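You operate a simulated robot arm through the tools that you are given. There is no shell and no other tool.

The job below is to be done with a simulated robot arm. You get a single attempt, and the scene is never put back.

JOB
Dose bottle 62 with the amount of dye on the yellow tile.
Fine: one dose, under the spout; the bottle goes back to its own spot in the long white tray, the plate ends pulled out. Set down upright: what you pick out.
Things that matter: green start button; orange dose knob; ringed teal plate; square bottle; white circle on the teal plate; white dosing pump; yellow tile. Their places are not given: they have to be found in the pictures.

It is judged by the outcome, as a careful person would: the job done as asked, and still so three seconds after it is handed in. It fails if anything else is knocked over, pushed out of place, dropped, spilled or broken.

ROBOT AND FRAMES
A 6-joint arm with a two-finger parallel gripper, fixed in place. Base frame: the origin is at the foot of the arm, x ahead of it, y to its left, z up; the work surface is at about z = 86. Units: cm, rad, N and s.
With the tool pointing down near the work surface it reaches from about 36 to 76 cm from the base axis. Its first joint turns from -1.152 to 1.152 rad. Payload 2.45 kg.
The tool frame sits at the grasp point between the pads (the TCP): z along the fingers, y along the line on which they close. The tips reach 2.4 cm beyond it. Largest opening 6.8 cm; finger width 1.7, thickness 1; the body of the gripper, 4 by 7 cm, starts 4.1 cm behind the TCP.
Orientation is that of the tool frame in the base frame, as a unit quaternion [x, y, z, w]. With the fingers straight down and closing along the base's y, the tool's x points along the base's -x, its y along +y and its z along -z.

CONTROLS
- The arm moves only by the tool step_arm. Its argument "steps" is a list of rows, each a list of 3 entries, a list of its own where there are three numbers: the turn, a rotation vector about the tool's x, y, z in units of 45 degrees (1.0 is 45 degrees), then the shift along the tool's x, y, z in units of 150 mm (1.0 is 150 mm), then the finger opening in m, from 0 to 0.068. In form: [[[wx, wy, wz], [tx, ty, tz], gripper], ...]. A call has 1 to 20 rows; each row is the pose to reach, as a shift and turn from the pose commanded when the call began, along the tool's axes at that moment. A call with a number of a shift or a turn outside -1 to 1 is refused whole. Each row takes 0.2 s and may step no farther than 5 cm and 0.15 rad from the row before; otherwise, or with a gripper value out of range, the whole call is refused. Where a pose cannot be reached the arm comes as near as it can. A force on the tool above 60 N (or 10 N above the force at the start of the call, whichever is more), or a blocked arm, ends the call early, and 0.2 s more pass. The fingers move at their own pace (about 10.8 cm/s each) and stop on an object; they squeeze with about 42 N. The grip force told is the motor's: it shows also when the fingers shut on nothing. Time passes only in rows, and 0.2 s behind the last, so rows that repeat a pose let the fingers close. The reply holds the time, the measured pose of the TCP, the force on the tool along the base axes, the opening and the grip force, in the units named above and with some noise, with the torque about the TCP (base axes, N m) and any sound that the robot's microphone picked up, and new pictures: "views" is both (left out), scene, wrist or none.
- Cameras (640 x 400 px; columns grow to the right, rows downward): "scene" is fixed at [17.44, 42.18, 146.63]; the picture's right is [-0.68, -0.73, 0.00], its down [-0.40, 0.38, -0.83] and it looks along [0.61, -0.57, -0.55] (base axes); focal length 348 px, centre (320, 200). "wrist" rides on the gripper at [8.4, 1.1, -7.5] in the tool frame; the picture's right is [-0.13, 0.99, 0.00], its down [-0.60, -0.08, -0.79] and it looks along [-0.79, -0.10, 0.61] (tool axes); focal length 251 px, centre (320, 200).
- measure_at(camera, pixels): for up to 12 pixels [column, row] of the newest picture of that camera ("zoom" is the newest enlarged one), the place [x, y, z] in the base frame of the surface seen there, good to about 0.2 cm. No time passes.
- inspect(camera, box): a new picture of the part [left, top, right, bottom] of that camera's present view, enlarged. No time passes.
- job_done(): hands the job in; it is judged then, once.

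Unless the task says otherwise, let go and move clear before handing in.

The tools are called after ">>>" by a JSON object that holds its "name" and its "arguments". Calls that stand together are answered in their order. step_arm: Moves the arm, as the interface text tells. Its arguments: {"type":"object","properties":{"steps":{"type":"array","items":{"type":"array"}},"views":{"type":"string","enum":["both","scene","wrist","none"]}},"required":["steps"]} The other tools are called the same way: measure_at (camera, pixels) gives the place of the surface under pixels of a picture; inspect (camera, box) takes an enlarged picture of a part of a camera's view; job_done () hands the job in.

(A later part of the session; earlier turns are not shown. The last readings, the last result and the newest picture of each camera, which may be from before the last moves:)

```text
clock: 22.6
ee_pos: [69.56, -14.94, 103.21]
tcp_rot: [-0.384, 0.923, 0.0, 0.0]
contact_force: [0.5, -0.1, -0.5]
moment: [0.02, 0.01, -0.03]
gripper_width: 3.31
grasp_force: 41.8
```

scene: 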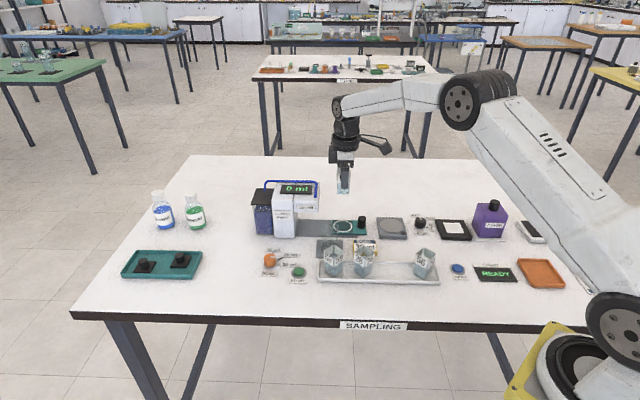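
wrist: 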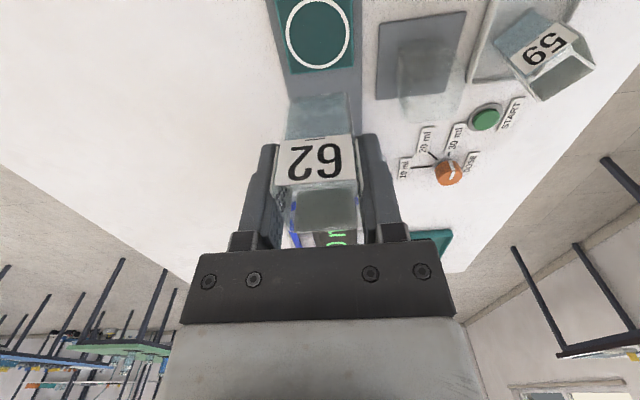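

The circle shows at wrist (318,33) directly below. I'll measure its edges once more, and the glass block, from here.

>>> {"name": "inspect", "arguments": {"camera": "wrist", "box": [260, 0, 500, 130]}}

>>> {"name": "measure_at", "arguments": {"camera": "wrist", "pixels": [[287, 33], [350, 33], [318, 66], [318, 33], [318, 2], [283, 70], [355, 65], [425, 30], [420, 95], [400, 90], [440, 80]]}}

```text
2.67 times, centred on (380, 65) of wrist
```

zoom: 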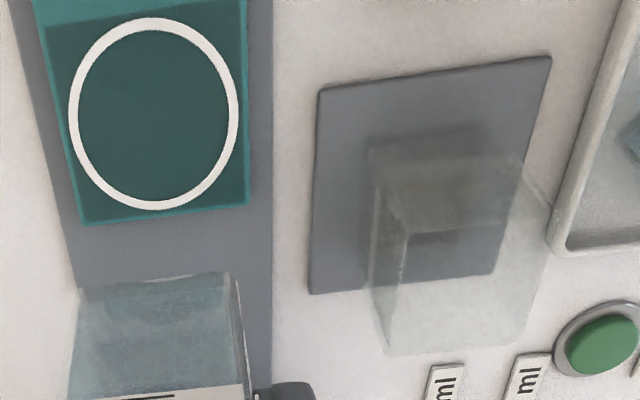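

```text
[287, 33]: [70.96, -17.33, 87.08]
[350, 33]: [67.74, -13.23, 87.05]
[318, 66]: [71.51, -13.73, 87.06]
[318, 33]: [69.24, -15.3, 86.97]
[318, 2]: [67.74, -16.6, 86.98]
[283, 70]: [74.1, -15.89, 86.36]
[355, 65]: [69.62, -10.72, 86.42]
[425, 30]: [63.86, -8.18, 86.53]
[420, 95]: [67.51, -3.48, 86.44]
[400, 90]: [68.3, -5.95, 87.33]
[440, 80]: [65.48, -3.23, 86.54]
```

Fitting the circle gives centre (69.53, -15.07), within 1 mm of the bottle axis. I'll lower the bottle to just above the plate (about 4 mm short).

>>> {"name": "step_arm", "arguments": {"steps": [[[0, 0, 0], [0, -0.006, 0.06], 0.03], [[0, 0, 0], [0, -0.006, 0.18], 0.03], [[0, 0, 0], [0, -0.006, 0.33], 0.03], [[0, 0, 0], [0, -0.006, 0.48], 0.03], [[0, 0, 0], [0, -0.006, 0.61], 0.03], [[0, 0, 0], [0, -0.006, 0.69], 0.03], [[0, 0, 0], [0, -0.006, 0.73], 0.03], [[0, 0, 0], [0, -0.006, 0.73], 0.03]], "views": "both"}}

>>> {"name": "inspect", "arguments": {"camera": "scene", "box": [305, 180, 385, 245]}}

```text
clock: 24.4
ee_pos: [69.76, -14.9, 92.44]
tcp_rot: [-0.383, 0.924, 0.0, 0.0]
contact_force: [-0.4, -0.2, -0.3]
moment: [0.03, -0.01, 0.02]
gripper_width: 3.34
grasp_force: 41.7
```

scene: 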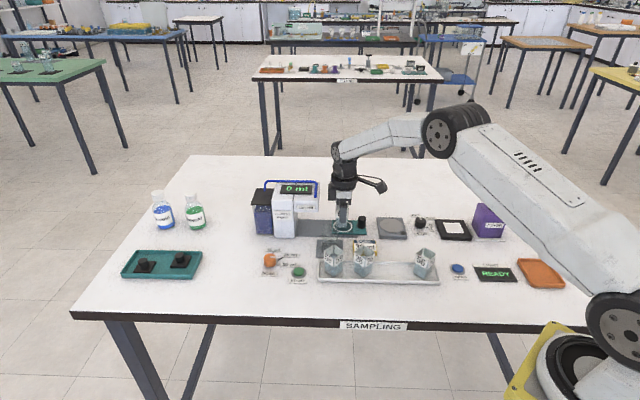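
wrist: 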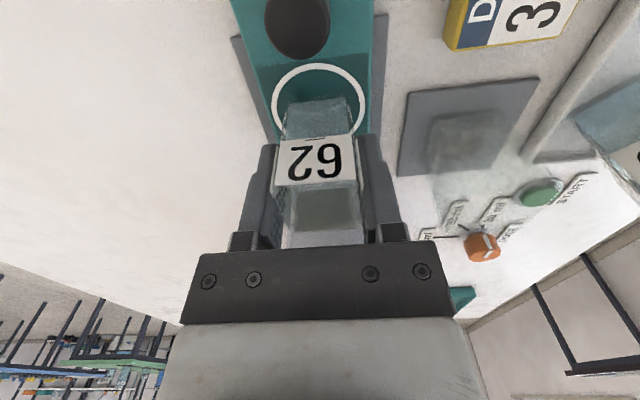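

```text
6.15 times, centred on (345, 212) of scene
```

zoom: 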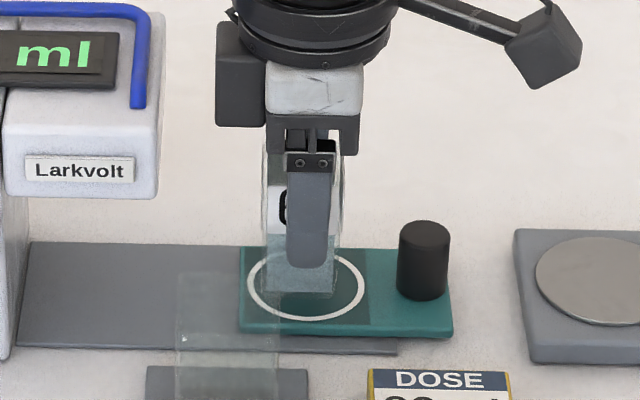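

In the zoom the bottle foot (263–333) sits about 3 mm towards the pump relative to the circle centre (307,286), which matches the reading. I'll shift 2.5 mm back and lower in small steps.

>>> {"name": "step_arm", "arguments": {"steps": [[[0, 0, 0], [0.017, 0, 0], 0.03], [[0, 0, 0], [0.017, 0, 0.012], 0.03], [[0, 0, 0], [0.017, 0, 0.022], 0.03], [[0, 0, 0], [0.017, 0, 0.022], 0.03]], "views": "wrist"}}

>>> {"name": "inspect", "arguments": {"camera": "scene", "box": [320, 205, 370, 245]}}

```text
clock: 25.4
ee_pos: [69.54, -15.05, 91.94]
tcp_rot: [-0.382, 0.924, 0.0, 0.0]
contact_force: [0.8, -0.8, 0.4]
moment: [0.0, -0.01, 0.01]
gripper_width: 3.34
grasp_force: 42.4
```

wrist: 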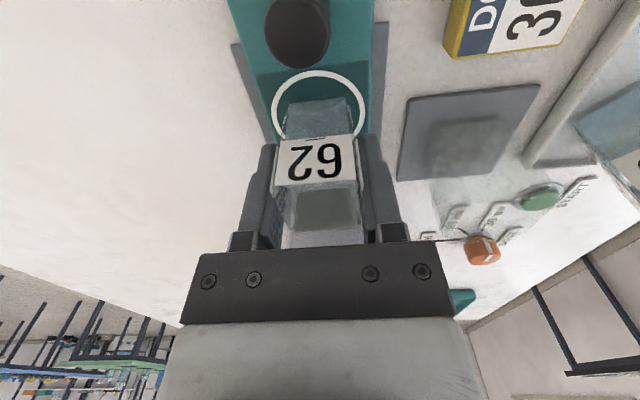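

```text
10.00 times, centred on (345, 225) of scene
```

zoom: 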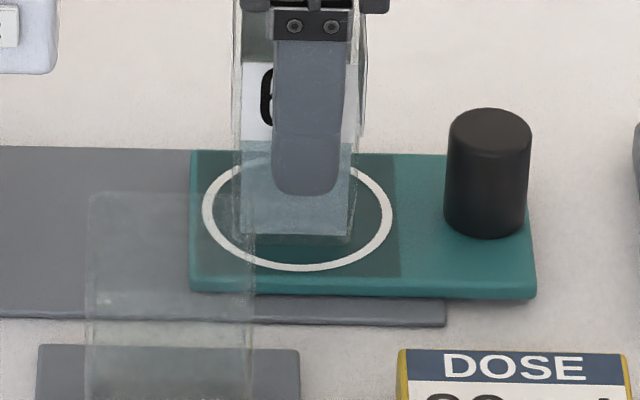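

Horizontally the bottle (240–350) is now centred in the circle (203–392). There's still a small gap under it; I'll lower in 1 mm steps and watch the force.

>>> {"name": "step_arm", "arguments": {"steps": [[[0, 0, 0], [0, 0, 0.007], 0.03], [[0, 0, 0], [0, 0, 0.007], 0.03]], "views": "none"}}

>>> {"name": "step_arm", "arguments": {"steps": [[[0, 0, 0], [0, 0, 0.007], 0.03], [[0, 0, 0], [0, 0, 0.007], 0.03]], "views": "wrist"}}

>>> {"name": "inspect", "arguments": {"camera": "scene", "box": [320, 205, 370, 245]}}

```text
clock: 26.0
ee_pos: [69.44, -15.19, 91.79]
tcp_rot: [-0.383, 0.924, 0.0, 0.0]
contact_force: [0.6, 1.1, 1.6]
moment: [0.01, 0.03, -0.03]
gripper_width: 3.33
grasp_force: 42.6
```

```text
clock: 26.6
ee_pos: [69.44, -15.25, 91.78]
tcp_rot: [-0.383, 0.924, -0.001, 0.0]
contact_force: [-2.3, 3.6, 13.3]
moment: [0.14, 0.19, -0.02]
gripper_width: 3.33
grasp_force: 42.2
```

wrist: 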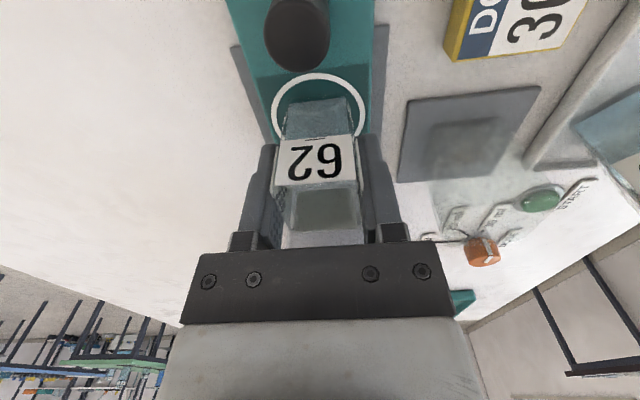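

```text
10.00 times, centred on (345, 225) of scene
```

zoom: 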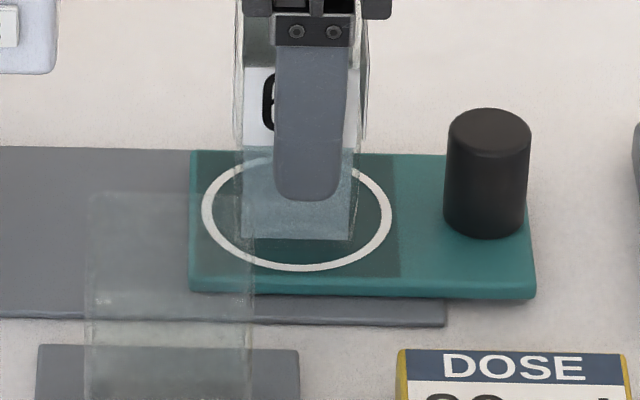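

The force rose to 13 N upward, so the bottle stands on the plate. I'll check its foot against the circle before letting go.

>>> {"name": "inspect", "arguments": {"camera": "wrist", "box": [250, 50, 390, 150]}}

>>> {"name": "measure_at", "arguments": {"camera": "scene", "pixels": [[344, 228], [350, 226], [340, 228.5], [344, 224], [344, 230]]}}

```text
4.00 times, centred on (320, 100) of wrist
```

zoom: 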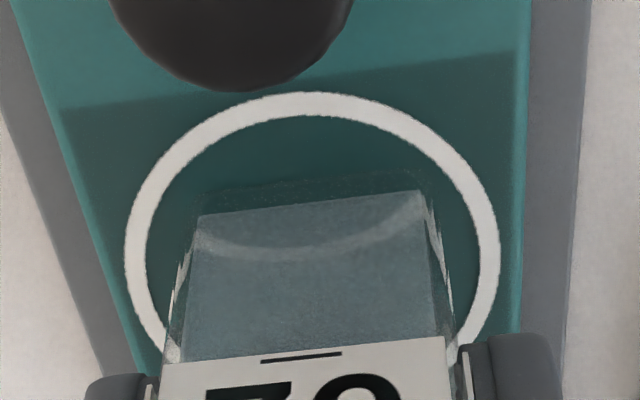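

```text
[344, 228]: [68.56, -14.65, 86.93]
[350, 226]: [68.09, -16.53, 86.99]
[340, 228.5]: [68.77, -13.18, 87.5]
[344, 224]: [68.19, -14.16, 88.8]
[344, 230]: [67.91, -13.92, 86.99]
```

The bottle's foot is centred inside the circle (192–425 versus 125–500 in the zoom). I'll relieve the pressure by 1 mm, open, and lift straight up.

>>> {"name": "step_arm", "arguments": {"steps": [[[0, 0, 0], [0, 0, -0.007], 0.03], [[0, 0, 0], [0, 0, -0.007], 0.036], [[0, 0, 0], [0, 0, -0.007], 0.045], [[0, 0, 0], [0, 0, -0.007], 0.047], [[0, 0, 0], [0, 0, -0.05], 0.047], [[0, 0, 0], [0, 0, -0.15], 0.047], [[0, 0, 0], [0, 0, -0.3], 0.047], [[0, 0, 0], [0, 0, -0.5], 0.047], [[0, 0, 0], [0, 0, -0.7], 0.047], [[0, 0, 0], [0, 0, -0.7], 0.047]], "views": "both"}}

>>> {"name": "inspect", "arguments": {"camera": "scene", "box": [240, 170, 390, 260]}}

```text
clock: 28.8
ee_pos: [69.45, -15.18, 102.18]
tcp_rot: [-0.383, 0.924, 0.0, 0.0]
contact_force: [-0.4, 0.3, 0.3]
moment: [0.02, -0.02, 0.01]
gripper_width: 4.66
grasp_force: 0.1
```

scene: 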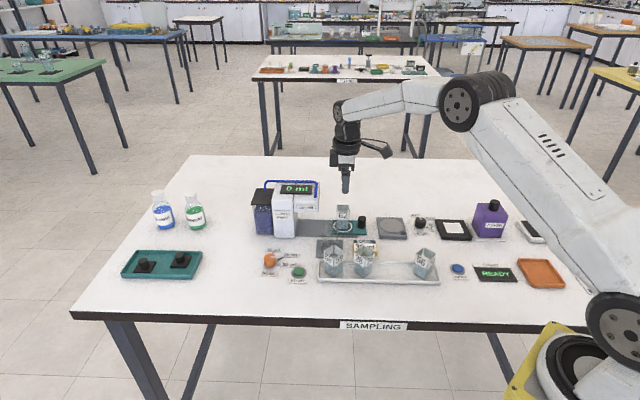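
wrist: 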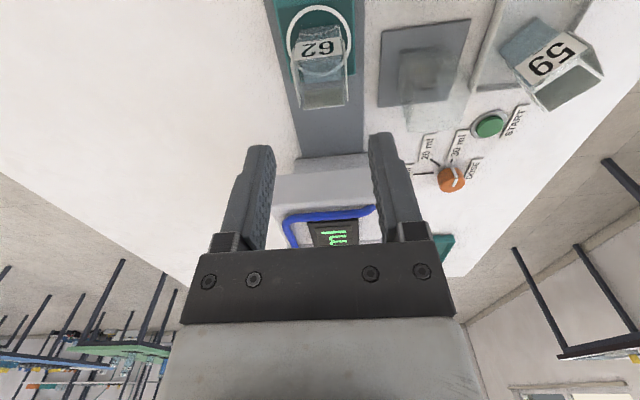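

```text
4.27 times, centred on (315, 215) of scene
```

zoom: 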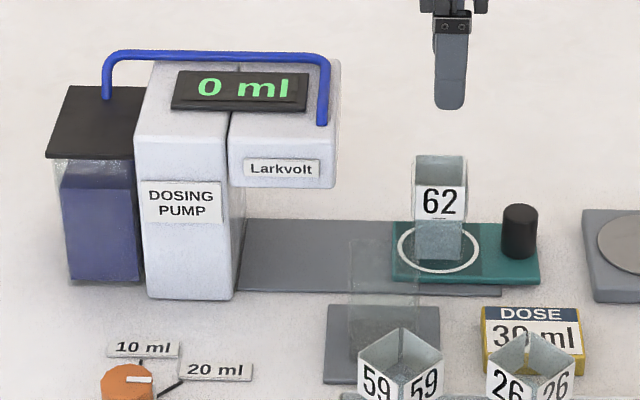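

Bottle 62 stands upright in the circle and the display still says 0 ml. I'll move back along the rail to above the black handle and measure it.

>>> {"name": "step_arm", "arguments": {"steps": [[[0, 0, 0], [0.12, 0, 0], 0.047], [[0, 0, 0], [0.24, 0, 0], 0.047], [[0, 0, 0], [0.333, 0, 0], 0.047], [[0, 0, 0], [0.333, 0, 0], 0.047]], "views": "wrist"}}

>>> {"name": "inspect", "arguments": {"camera": "wrist", "box": [220, 0, 420, 170]}}

```text
clock: 29.8
ee_pos: [65.95, -18.8, 102.23]
tcp_rot: [-0.384, 0.923, -0.001, 0.0]
contact_force: [-0.6, -0.5, -0.3]
moment: [-0.01, 0.03, 0.01]
gripper_width: 4.72
grasp_force: 0.0
```

wrist: 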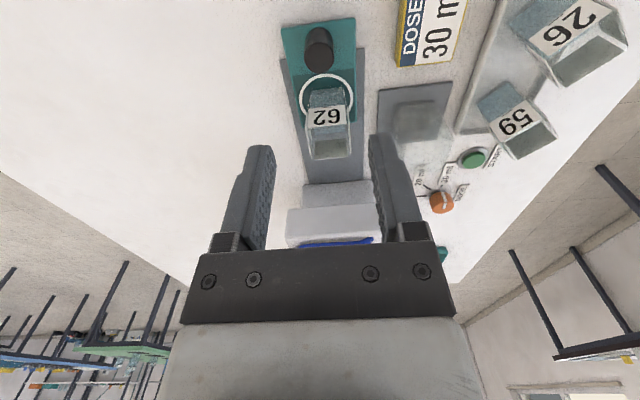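

```text
2.35 times, centred on (320, 85) of wrist
```

zoom: 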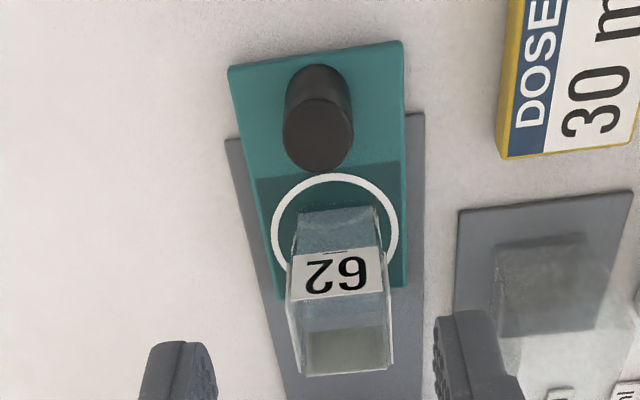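

The handle top shows at wrist (319,57). I'll measure its top and sides.

>>> {"name": "measure_at", "arguments": {"camera": "wrist", "pixels": [[319, 57], [306, 55], [333, 55], [319, 69], [319, 46], [319, 38], [316, 30], [354, 25], [284, 28], [330, 150], [330, 105], [345, 100]]}}

>>> {"name": "inspect", "arguments": {"camera": "wrist", "box": [270, 130, 400, 250]}}

```text
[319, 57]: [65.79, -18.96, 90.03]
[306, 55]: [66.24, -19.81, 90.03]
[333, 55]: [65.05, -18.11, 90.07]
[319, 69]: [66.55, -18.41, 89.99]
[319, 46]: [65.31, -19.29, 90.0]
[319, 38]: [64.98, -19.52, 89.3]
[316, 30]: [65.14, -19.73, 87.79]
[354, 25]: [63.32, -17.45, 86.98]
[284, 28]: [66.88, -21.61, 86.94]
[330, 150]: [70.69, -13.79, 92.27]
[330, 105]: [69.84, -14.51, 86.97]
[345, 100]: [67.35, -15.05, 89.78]
```

```text
3.33 times, centred on (335, 190) of wrist
```

zoom: 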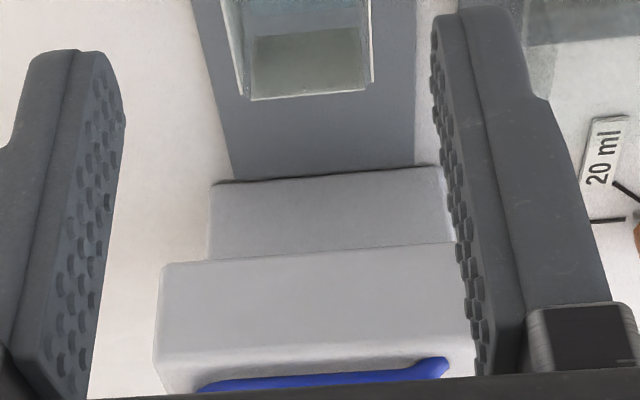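

Handle centre is about (65.8, -18.9), on the same rail line as the circle. Now I'll measure the pump head's front edges and body to work out how far the plate must go in.

>>> {"name": "measure_at", "arguments": {"camera": "zoom", "pixels": [[170, 270], [320, 265], [450, 250], [170, 350], [320, 350], [450, 340], [220, 190], [330, 182], [430, 172], [320, 250], [320, 235], [320, 200]]}}

```text
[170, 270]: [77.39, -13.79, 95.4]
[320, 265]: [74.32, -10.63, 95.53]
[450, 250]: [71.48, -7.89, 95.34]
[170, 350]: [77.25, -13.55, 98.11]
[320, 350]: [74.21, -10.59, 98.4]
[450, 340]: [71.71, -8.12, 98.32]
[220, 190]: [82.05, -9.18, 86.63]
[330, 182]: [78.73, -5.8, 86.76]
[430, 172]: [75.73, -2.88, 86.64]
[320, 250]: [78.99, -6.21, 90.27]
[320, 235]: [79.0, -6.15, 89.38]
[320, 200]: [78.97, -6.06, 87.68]
```

The head front stands at s=45.0 (along the rail), bottom z 95.35, pump body face at s=51.55, so the plate must go in about 10 cm. At the end the handle is only 2 cm from the head, so I'll lean the gripper 20° back, away from the pump, and come down part-way.

>>> {"name": "step_arm", "arguments": {"steps": [[[0, -0.148, 0], [0.012, -0.003, 0.1], 0.04], [[0, -0.296, 0], [0.025, -0.003, 0.25], 0.04], [[0, -0.444, 0], [0.037, -0.003, 0.4], 0.04], [[0, -0.444, 0], [0.037, -0.003, 0.552], 0.04], [[0, -0.444, 0], [0.037, -0.003, 0.552], 0.04]], "views": "both"}}

>>> {"name": "inspect", "arguments": {"camera": "scene", "box": [305, 170, 435, 250]}}

```text
clock: 31.0
ee_pos: [65.57, -19.33, 93.89]
tcp_rot: [-0.376, 0.91, 0.066, 0.161]
contact_force: [-0.6, 0.1, -0.1]
moment: [0.0, 0.0, -0.01]
gripper_width: 4.0
grasp_force: 0.1
```

scene: 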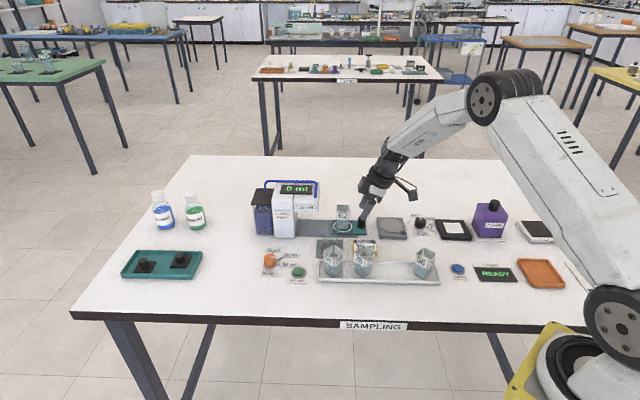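
wrist: 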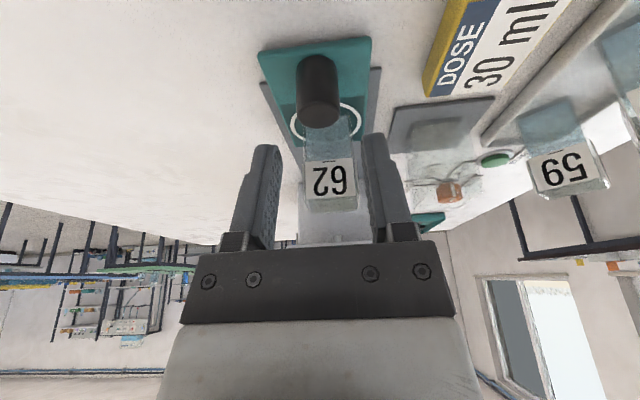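

```text
4.92 times, centred on (370, 210) of scene
```

zoom: 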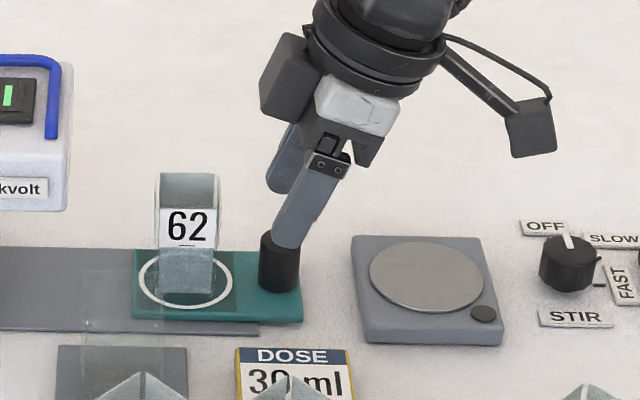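

The lean is the right way. A dark block of the gripper sticks out towards the pump (zoom 262–330, 35–120). I'll measure it to check clearance at the end of the push.

>>> {"name": "measure_at", "arguments": {"camera": "zoom", "pixels": [[266, 110], [310, 122], [285, 40], [270, 75], [325, 85], [360, 110], [310, 200], [285, 180], [345, 145], [530, 130], [280, 260], [395, 30]]}}

```text
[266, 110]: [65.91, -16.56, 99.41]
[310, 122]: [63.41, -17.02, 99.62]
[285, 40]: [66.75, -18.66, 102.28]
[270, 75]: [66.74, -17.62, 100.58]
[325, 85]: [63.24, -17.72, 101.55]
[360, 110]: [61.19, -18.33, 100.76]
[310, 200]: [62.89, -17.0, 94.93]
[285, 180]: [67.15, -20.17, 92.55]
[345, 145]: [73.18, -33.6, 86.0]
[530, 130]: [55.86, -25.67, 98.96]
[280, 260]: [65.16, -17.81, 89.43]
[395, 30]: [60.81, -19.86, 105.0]
```

The block's lower corner is 4.0 cm ahead of and 4.4 cm above the TCP, so 20° would leave almost no room under the head. I'll check the heights of the stirrer and its knob behind, in case I lean to 30°.

>>> {"name": "measure_at", "arguments": {"camera": "scene", "pixels": [[390, 225], [378, 236], [400, 236], [402, 222], [420, 220], [420, 227], [414, 222], [427, 222], [452, 228], [440, 236]]}}

>>> {"name": "measure_at", "arguments": {"camera": "zoom", "pixels": [[515, 155], [555, 150], [515, 100], [550, 95], [530, 157], [265, 120]]}}

```text
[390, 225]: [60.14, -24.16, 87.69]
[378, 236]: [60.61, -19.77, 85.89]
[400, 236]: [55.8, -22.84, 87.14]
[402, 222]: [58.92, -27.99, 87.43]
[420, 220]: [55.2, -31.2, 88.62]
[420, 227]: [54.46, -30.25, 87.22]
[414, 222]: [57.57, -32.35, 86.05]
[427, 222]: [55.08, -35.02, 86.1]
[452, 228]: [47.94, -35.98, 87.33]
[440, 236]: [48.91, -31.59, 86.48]
```

```text
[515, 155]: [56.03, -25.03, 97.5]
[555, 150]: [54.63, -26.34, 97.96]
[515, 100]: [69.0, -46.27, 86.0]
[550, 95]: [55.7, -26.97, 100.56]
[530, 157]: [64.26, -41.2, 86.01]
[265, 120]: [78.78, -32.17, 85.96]
```

Stirrer and knob top out at z 88.8, so a 30° lean is safe for the camera. I'll lean a further 10°, step down 2 cm and look.

>>> {"name": "step_arm", "arguments": {"steps": [[[0, -0.111, 0], [0.02, 0.002, 0.04], 0.04], [[0, -0.222, 0], [0.04, 0.003, 0.08], 0.04], [[0, -0.222, 0], [0.0575, 0.003, 0.121], 0.04], [[0, -0.222, 0], [0.0575, 0.003, 0.121], 0.04]], "views": "both"}}

>>> {"name": "inspect", "arguments": {"camera": "scene", "box": [305, 170, 435, 250]}}

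```text
clock: 32.0
ee_pos: [65.49, -19.38, 92.0]
tcp_rot: [-0.37, 0.892, 0.099, 0.24]
contact_force: [0.5, 0.4, 0.2]
moment: [0.0, 0.02, -0.01]
gripper_width: 3.99
grasp_force: 0.0
```

scene: 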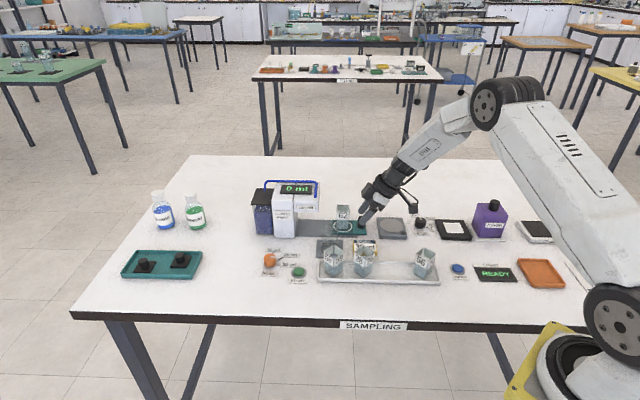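
wrist: 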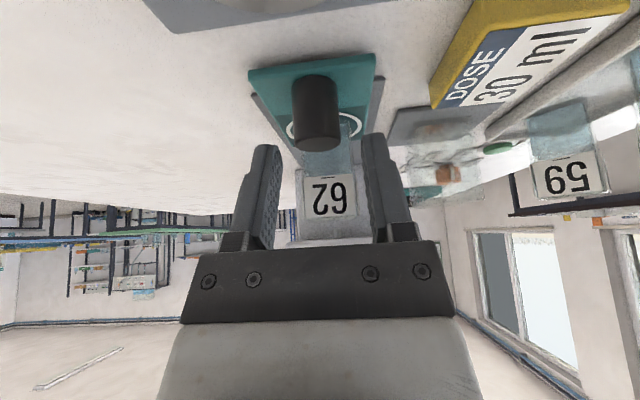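

```text
4.92 times, centred on (370, 210) of scene
```

zoom: 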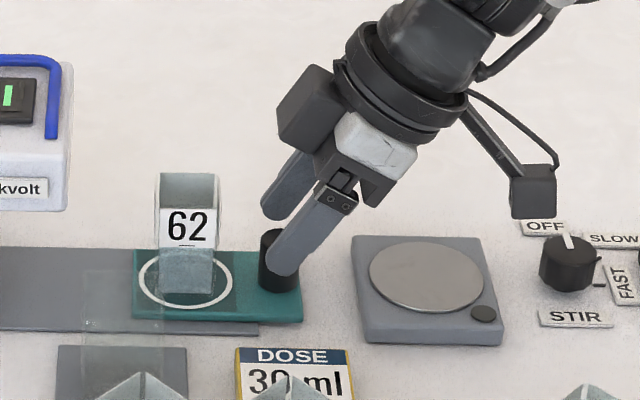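

The fingers are straddling the line of the handle, with the bottle 62 well ahead. I'll go straight down 1.9 cm.

>>> {"name": "step_arm", "arguments": {"steps": [[[0, 0, 0], [0.022, 0, 0.038], 0.04], [[0, 0, 0], [0.044, 0, 0.076], 0.04], [[0, 0, 0], [0.0633, 0, 0.1097], 0.04], [[0, 0, 0], [0.0633, 0, 0.1097], 0.04]], "views": "wrist"}}

>>> {"name": "inspect", "arguments": {"camera": "scene", "box": [325, 195, 405, 245]}}

```text
clock: 33.0
ee_pos: [65.53, -19.34, 90.09]
tcp_rot: [-0.37, 0.892, 0.099, 0.239]
contact_force: [0.6, -1.0, 0.7]
moment: [-0.02, -0.02, 0.03]
gripper_width: 3.99
grasp_force: 0.0
```

wrist: 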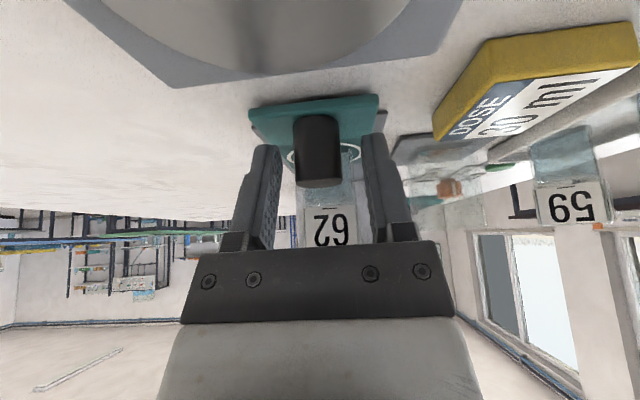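

```text
8.00 times, centred on (365, 220) of scene
```

zoom: 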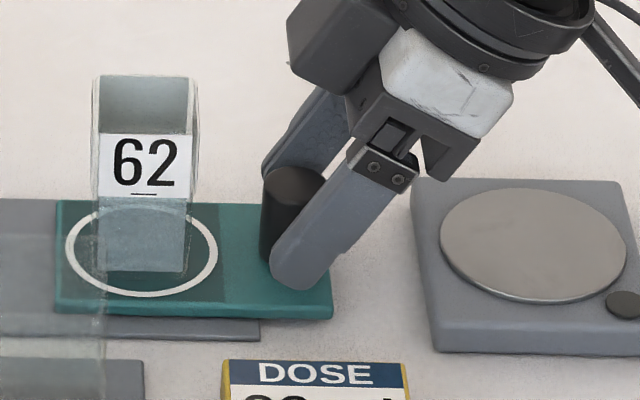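

The handle sits between the fingertips. I'll close on it.

>>> {"name": "step_arm", "arguments": {"steps": [[[0, 0, 0], [0, 0, 0], 0.03], [[0, 0, 0], [0, 0, 0], 0.022], [[0, 0, 0], [0, 0, 0], 0.016], [[0, 0, 0], [0, 0, 0], 0.015], [[0, 0, 0], [0, 0, 0], 0.015]], "views": "wrist"}}

```text
clock: 34.2
ee_pos: [65.48, -19.39, 90.08]
tcp_rot: [-0.369, 0.893, 0.097, 0.24]
contact_force: [11.4, -7.9, -6.1]
moment: [-0.14, 0.35, -0.15]
gripper_width: 2.18
grasp_force: 39.0
```

wrist: 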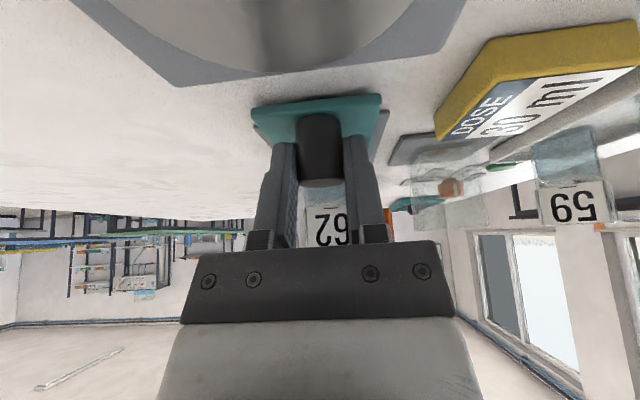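

Gripped (2.18 cm). There's 14 N sideways, so I'll shift 1 mm to relieve it and push the plate 2 cm in along the rail as a test.

>>> {"name": "step_arm", "arguments": {"steps": [[[0, 0, 0], [0, -0.007, 0], 0.015], [[0, 0, 0], [-0.0115, -0.007, 0.0067], 0.015], [[0, 0, 0], [-0.0346, -0.007, 0.02], 0.015], [[0, 0, 0], [-0.0635, -0.007, 0.0367], 0.015], [[0, 0, 0], [-0.0924, -0.007, 0.0533], 0.015], [[0, 0, 0], [-0.1155, -0.007, 0.0667], 0.015], [[0, 0, 0], [-0.1155, -0.007, 0.0667], 0.015]], "views": "both"}}

>>> {"name": "inspect", "arguments": {"camera": "scene", "box": [240, 170, 400, 260]}}

```text
clock: 35.8
ee_pos: [66.9, -17.88, 90.12]
tcp_rot: [-0.369, 0.893, 0.099, 0.239]
contact_force: [-1.5, 0.7, 11.1]
moment: [-0.39, 0.65, 0.09]
gripper_width: 2.17
grasp_force: 38.5
```

scene: 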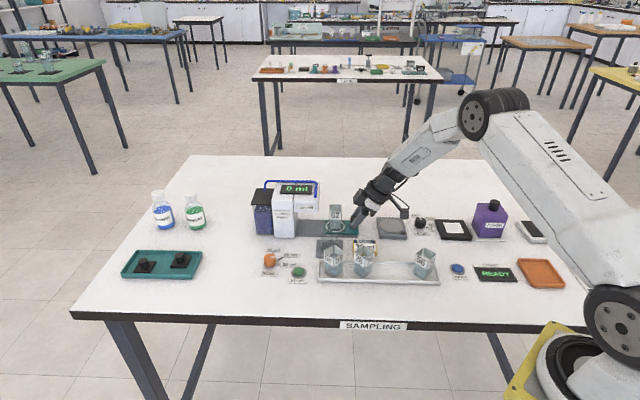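
wrist: 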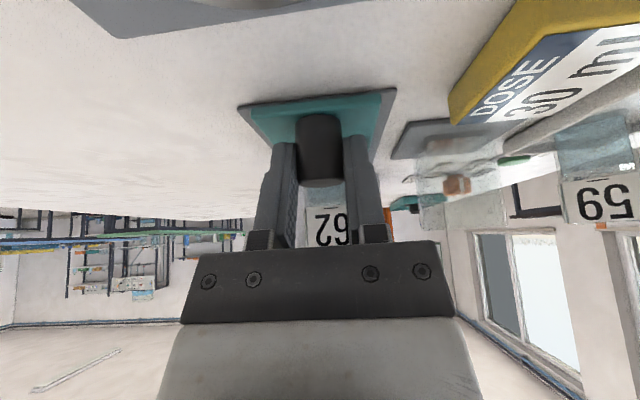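

```text
4.00 times, centred on (320, 215) of scene
```

zoom: 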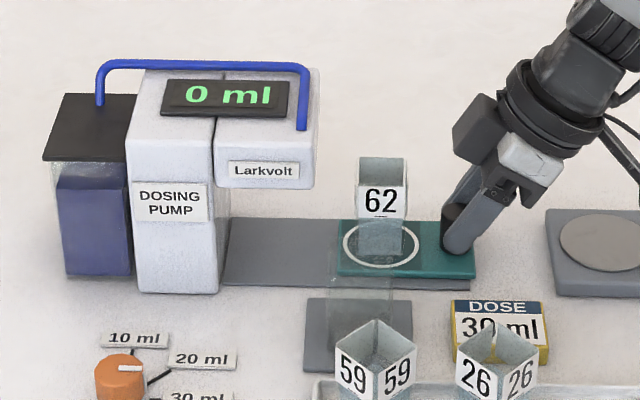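

The plate slides smoothly and 62 rides along upright. I'll continue 5 cm further in.

>>> {"name": "step_arm", "arguments": {"steps": [[[0, 0, 0], [-0.025, 0, 0.011], 0.015], [[0, 0, 0], [-0.065, 0, 0.034], 0.015], [[0, 0, 0], [-0.11, 0, 0.06], 0.015], [[0, 0, 0], [-0.16, 0, 0.089], 0.015], [[0, 0, 0], [-0.21, 0, 0.118], 0.015], [[0, 0, 0], [-0.255, 0, 0.144], 0.015], [[0, 0, 0], [-0.279, 0, 0.158], 0.015], [[0, 0, 0], [-0.29, 0, 0.1638], 0.015], [[0, 0, 0], [-0.29, 0, 0.1638], 0.015]], "views": "both"}}

>>> {"name": "inspect", "arguments": {"camera": "scene", "box": [240, 170, 400, 260]}}

```text
clock: 37.8
ee_pos: [70.46, -14.38, 90.0]
tcp_rot: [-0.369, 0.893, 0.098, 0.24]
contact_force: [3.2, -4.8, 5.8]
moment: [0.11, 0.12, 0.05]
gripper_width: 2.18
grasp_force: 38.6
```

scene: 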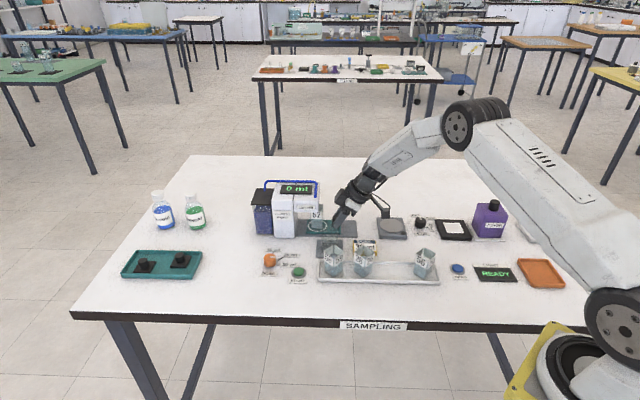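
wrist: 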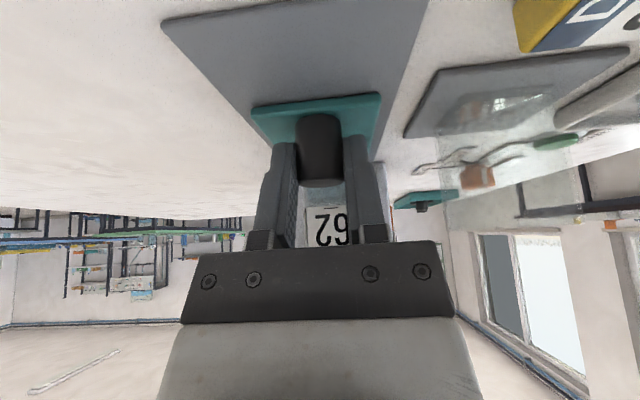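

```text
4.00 times, centred on (320, 215) of scene
```

zoom: 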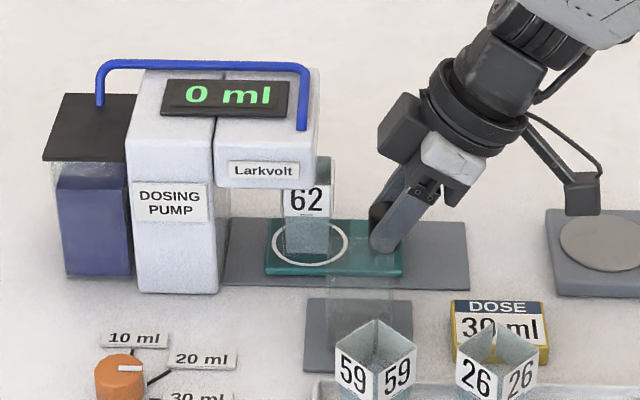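

All clear: bottle 62 is entering under the head with its rim below the head's bottom, and the gripper block still has several cm. I'll push 2 cm more, slowly.

>>> {"name": "step_arm", "arguments": {"steps": [[[0, 0, 0], [-0.017, 0, 0.01], 0.015], [[0, 0, 0], [-0.046, 0, 0.0267], 0.015], [[0, 0, 0], [-0.075, 0, 0.0433], 0.015], [[0, 0, 0], [-0.098, 0, 0.0567], 0.015], [[0, 0, 0], [-0.1155, 0, 0.0667], 0.015], [[0, 0, 0], [-0.1155, 0, 0.0667], 0.015]], "views": "both"}}

>>> {"name": "inspect", "arguments": {"camera": "scene", "box": [260, 170, 380, 250]}}

```text
clock: 39.2
ee_pos: [71.81, -13.11, 90.07]
tcp_rot: [-0.37, 0.892, 0.099, 0.239]
contact_force: [2.3, -1.0, 4.7]
moment: [-0.31, 0.68, -0.27]
gripper_width: 2.17
grasp_force: 38.6
```

scene: 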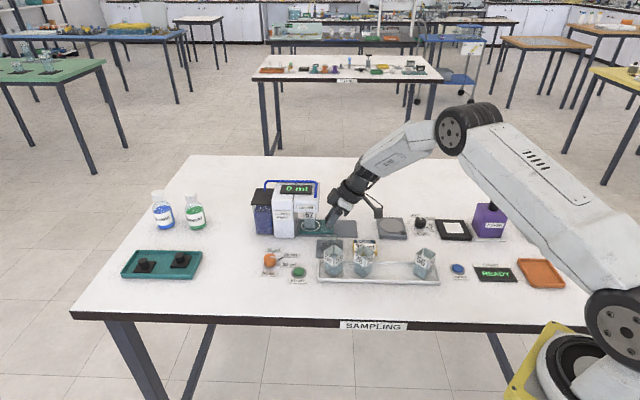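
wrist: 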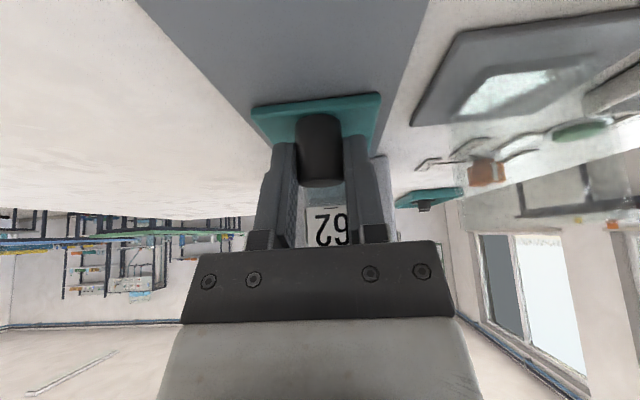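

```text
5.00 times, centred on (320, 210) of scene
```

zoom: 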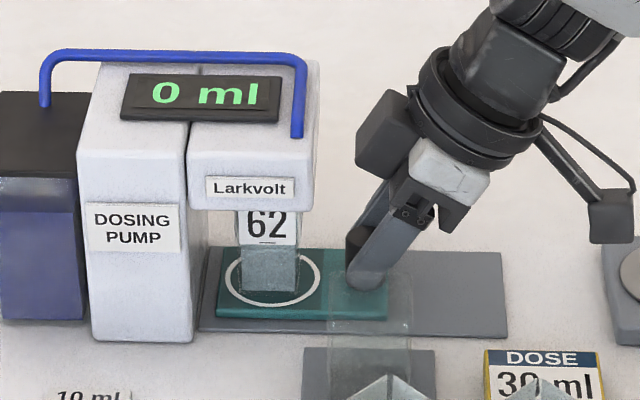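

Nine cm in; the plate's inner edge (zoom x 217) nears the pump body. I'll do the last bit in 2 mm rows and watch for the stop.

>>> {"name": "step_arm", "arguments": {"steps": [[[0, 0, 0], [-0.0115, 0, 0.0067], 0.015], [[0, 0, 0], [-0.0231, 0, 0.0133], 0.015], [[0, 0, 0], [-0.0346, 0, 0.02], 0.015], [[0, 0, 0], [-0.0346, 0, 0.02], 0.015]], "views": "none"}}

>>> {"name": "step_arm", "arguments": {"steps": [[[0, 0, 0], [-0.0115, 0, 0.0067], 0.015], [[0, 0, 0], [-0.0231, 0, 0.0133], 0.015], [[0, 0, 0], [-0.0231, 0, 0.0133], 0.015]], "views": "both"}}

>>> {"name": "inspect", "arguments": {"camera": "scene", "box": [260, 170, 380, 250]}}

```text
clock: 40.2
ee_pos: [72.04, -12.82, 89.96]
tcp_rot: [-0.369, 0.893, 0.099, 0.237]
contact_force: [-28.6, -16.4, 6.3]
moment: [-0.49, 0.0, 0.13]
gripper_width: 2.21
grasp_force: 39.4
```

```text
clock: 41.0
ee_pos: [72.55, -12.24, 90.13]
tcp_rot: [-0.369, 0.892, 0.1, 0.24]
contact_force: [-9.3, 1.5, 4.4]
moment: [0.86, -0.67, 0.04]
gripper_width: 2.18
grasp_force: 38.5
```

scene: 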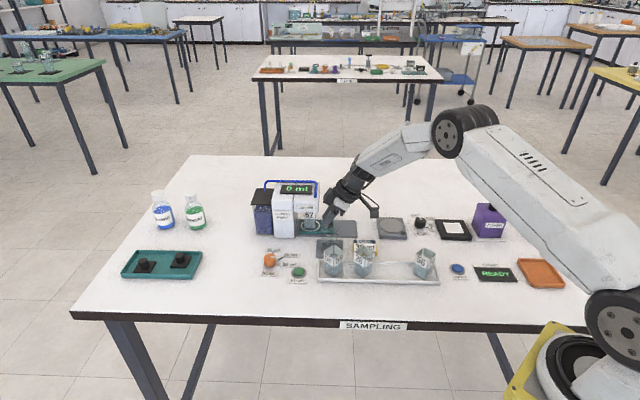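
wrist: 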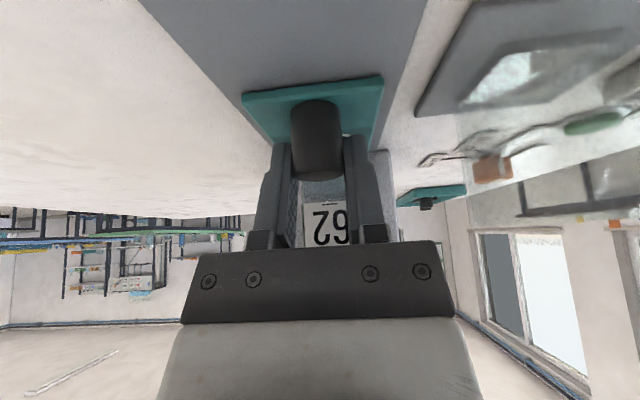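

```text
5.00 times, centred on (320, 210) of scene
```

zoom: 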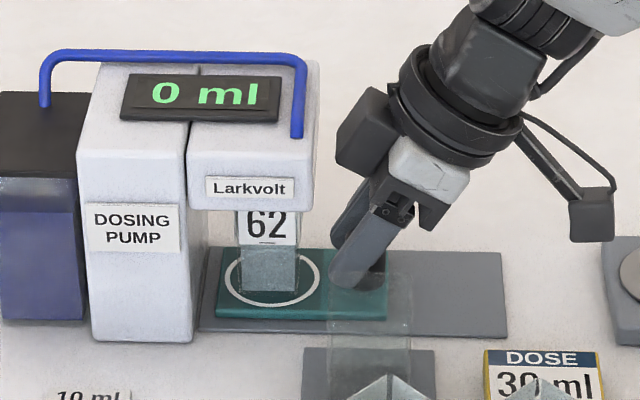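

The force rose to 33 N and then the fingers slid slightly along the handle: the plate (edge still at zoom x 217) has reached its stop. I'll measure where the circle and bottle now are.

>>> {"name": "measure_at", "arguments": {"camera": "zoom", "pixels": [[227, 285], [319, 275], [270, 305], [219, 305], [385, 310], [302, 235], [243, 235], [270, 240], [220, 255], [200, 320], [185, 338], [270, 285]]}}

>>> {"name": "inspect", "arguments": {"camera": "scene", "box": [290, 195, 350, 240]}}

```text
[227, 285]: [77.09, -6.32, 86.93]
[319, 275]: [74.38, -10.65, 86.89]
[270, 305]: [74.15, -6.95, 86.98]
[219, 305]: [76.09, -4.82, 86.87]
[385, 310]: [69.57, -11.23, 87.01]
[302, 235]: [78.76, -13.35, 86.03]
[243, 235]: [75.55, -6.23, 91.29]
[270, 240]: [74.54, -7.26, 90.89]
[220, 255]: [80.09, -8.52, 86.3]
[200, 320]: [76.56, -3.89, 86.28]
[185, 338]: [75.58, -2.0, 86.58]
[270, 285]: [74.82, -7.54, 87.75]
```

```text
8.89 times, centred on (320, 218) of scene
```

zoom: 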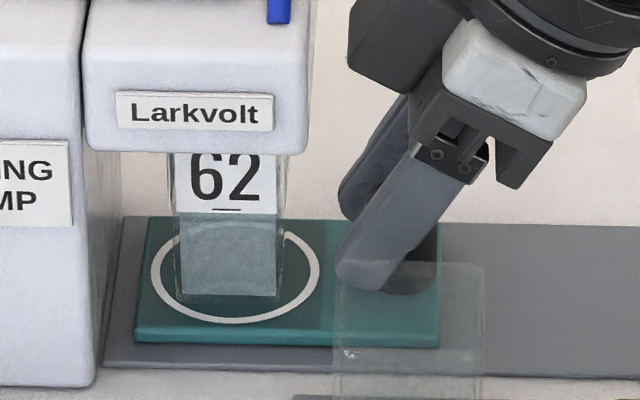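

The circle centre is now at s≈47.55, under the head (45.0–51.55), and the bottle still stands centred in it. I'll open the fingers and back out along the tool axis, away from the pump.

>>> {"name": "step_arm", "arguments": {"steps": [[[0, 0, 0], [0, 0, 0], 0.025], [[0, 0, 0], [0, 0, 0], 0.035], [[0, 0, 0], [0, 0, 0], 0.04], [[0, 0, 0], [0, 0, -0.06], 0.04], [[0, 0, 0], [0, 0, -0.16], 0.04], [[0, 0, 0], [0, 0, -0.32], 0.04], [[0, 0, 0], [0, 0, -0.5], 0.04], [[0, 0, 0], [0, 0, -0.5], 0.04]], "views": "both"}}

>>> {"name": "inspect", "arguments": {"camera": "scene", "box": [280, 185, 360, 245]}}

```text
clock: 42.8
ee_pos: [69.76, -15.17, 96.69]
tcp_rot: [-0.37, 0.892, 0.099, 0.239]
contact_force: [-0.1, 0.2, -0.3]
moment: [0.0, 0.0, -0.05]
gripper_width: 3.99
grasp_force: 0.1
```

scene: 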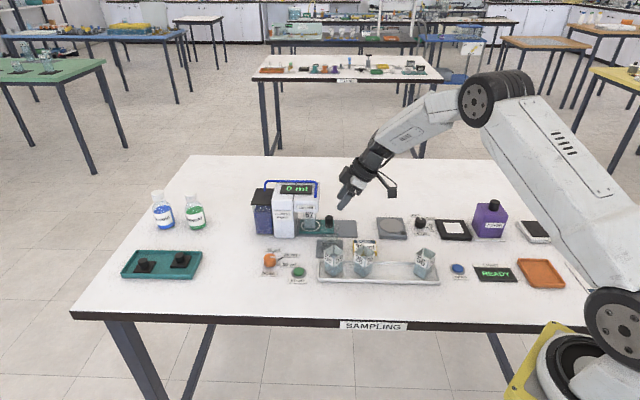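
wrist: 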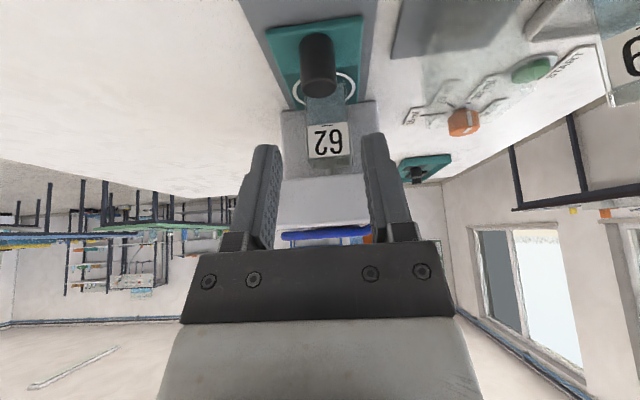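

```text
6.67 times, centred on (320, 215) of scene
```

zoom: 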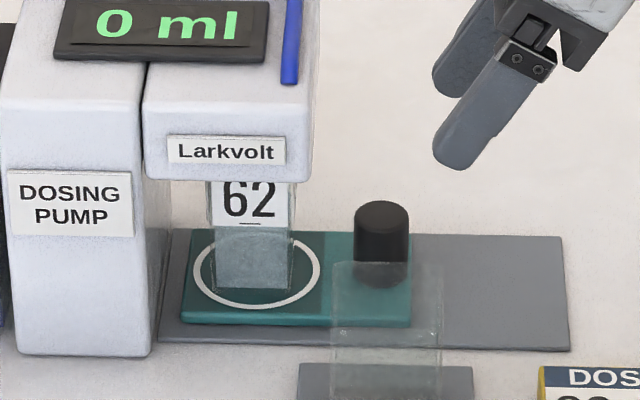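

The plate is at its stop with the handle still standing free. I'll zoom in from the wrist to see the bottle's mouth relative to the head's underside.

>>> {"name": "inspect", "arguments": {"camera": "wrist", "box": [260, 80, 400, 240]}}

```text
2.50 times, centred on (330, 160) of wrist
```

zoom: 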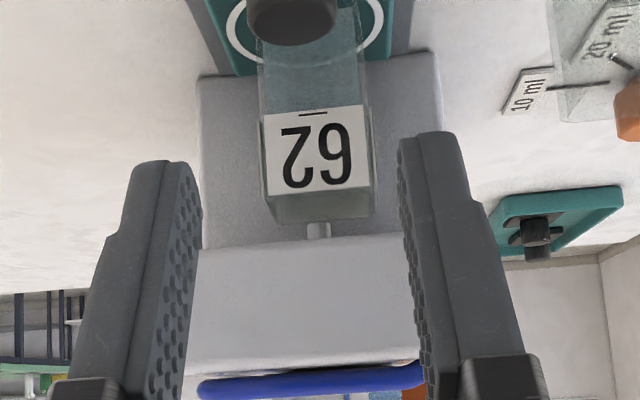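

The spout is visible: a small nozzle at zoom (318,230), right in line with the bottle's middle. I'll measure its place.

>>> {"name": "measure_at", "arguments": {"camera": "zoom", "pixels": [[318, 228], [318, 232], [312, 230], [325, 230], [318, 205], [270, 205], [368, 200], [318, 222], [318, 150]]}}

```text
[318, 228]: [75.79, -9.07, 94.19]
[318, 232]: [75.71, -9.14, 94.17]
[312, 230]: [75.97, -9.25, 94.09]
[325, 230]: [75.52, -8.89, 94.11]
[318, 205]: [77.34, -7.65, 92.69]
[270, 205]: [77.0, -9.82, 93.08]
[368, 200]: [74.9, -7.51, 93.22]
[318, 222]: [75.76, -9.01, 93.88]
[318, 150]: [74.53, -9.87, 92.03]
```

The nozzle's near side is at (75.75, -9.07, 94.1), i.e. centre s≈47.45, t≈59.97, matching the circle and bottle axis. Now I'll back off, straighten the gripper and rise, on the way to the green button.

>>> {"name": "step_arm", "arguments": {"steps": [[[0, 0, 0], [0.06, 0, -0.1], 0.04], [[0, 0.167, 0], [0.05, 0, -0.25], 0.03], [[0, 0.334, 0], [0.02, 0, -0.4], 0.02], [[0, 0.5, 0], [-0.01, 0, -0.52], 0.01], [[0, 0.667, 0], [-0.0357, 0, -0.595], 0.0], [[0, 0.667, 0], [-0.0357, 0, -0.595], 0.0]], "views": "scene"}}

```text
clock: 44.2
ee_pos: [67.19, -17.88, 104.62]
tcp_rot: [-0.383, 0.924, -0.002, -0.002]
contact_force: [-0.6, 0.9, 0.3]
moment: [0.0, -0.01, -0.02]
gripper_width: 0.0
grasp_force: 23.7
```

scene: 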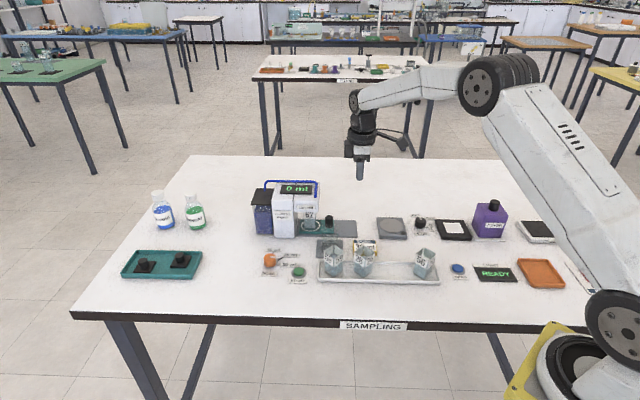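

Upright with fingers shut, all well above everything. I'll travel over towards the START button, turning the gripper back square.

>>> {"name": "step_arm", "arguments": {"steps": [[[0, 0, 0.167], [-0.066, 0.113, 0], 0.0], [[0, 0, 0.333], [-0.132, 0.226, 0], 0.0], [[0, 0, 0.5], [-0.198, 0.339, 0], 0.0], [[0, 0, 0.667], [-0.264, 0.452, 0], 0.0], [[0, 0, 0.833], [-0.33, 0.566, 0], 0.0], [[0, 0, 1.0], [-0.396, 0.679, 0], 0.0], [[0, 0, 1.0], [-0.396, 0.679, 0], 0.0]], "views": "none"}}

>>> {"name": "step_arm", "arguments": {"steps": [[[0, 0, 0], [0.02, 0.25, 0], 0.0], [[0, 0, 0], [0.02, 0.5, 0], 0.0], [[0, 0, 0], [0.02, 0.74, 0], 0.0], [[0, 0, 0], [0.02, 0.74, 0], 0.0]], "views": "both"}}

```text
clock: 45.8
ee_pos: [64.04, -6.4, 104.48]
tcp_rot: [0.001, 1.0, 0.0, 0.0]
contact_force: [0.2, -0.8, 0.0]
moment: [0.0, -0.02, -0.01]
gripper_width: 0.02
grasp_force: 23.5
```

```text
clock: 46.8
ee_pos: [63.66, 4.84, 104.44]
tcp_rot: [0.0, 1.0, 0.001, 0.0]
contact_force: [-0.5, 0.2, -0.7]
moment: [0.0, -0.01, 0.01]
gripper_width: 0.01
grasp_force: 23.3
```

scene: 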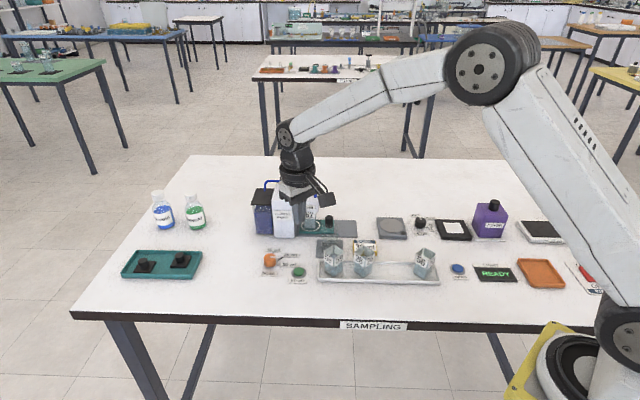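
wrist: 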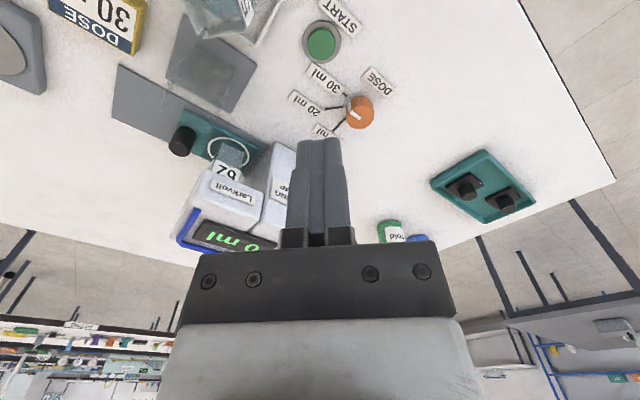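

The green button is at wrist (321,41), and the knob's mark in the same view still aims at 30 ml. I'll measure the button.

>>> {"name": "inspect", "arguments": {"camera": "wrist", "box": [270, 0, 390, 140]}}

>>> {"name": "measure_at", "arguments": {"camera": "wrist", "pixels": [[321, 42], [308, 42], [334, 42], [321, 55], [321, 30], [321, 60], [302, 42], [341, 42], [321, 21], [345, 15]]}}

```text
2.86 times, centred on (330, 70) of wrist
```

zoom: 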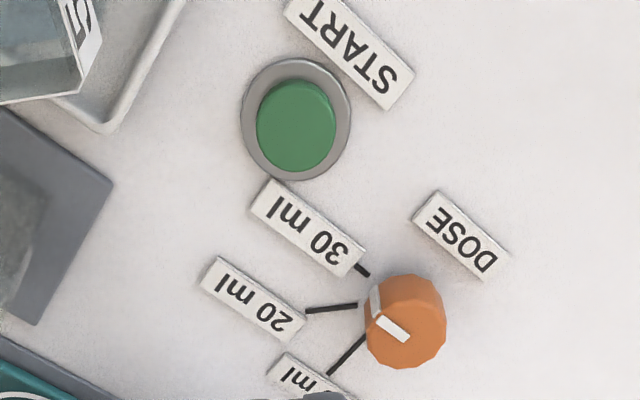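

```text
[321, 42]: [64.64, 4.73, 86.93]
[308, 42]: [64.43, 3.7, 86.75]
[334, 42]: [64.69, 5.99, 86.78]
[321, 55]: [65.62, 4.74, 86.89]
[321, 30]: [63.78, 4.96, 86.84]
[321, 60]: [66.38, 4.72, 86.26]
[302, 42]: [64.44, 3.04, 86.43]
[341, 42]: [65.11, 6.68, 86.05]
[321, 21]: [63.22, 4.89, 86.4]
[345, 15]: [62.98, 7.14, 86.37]
```

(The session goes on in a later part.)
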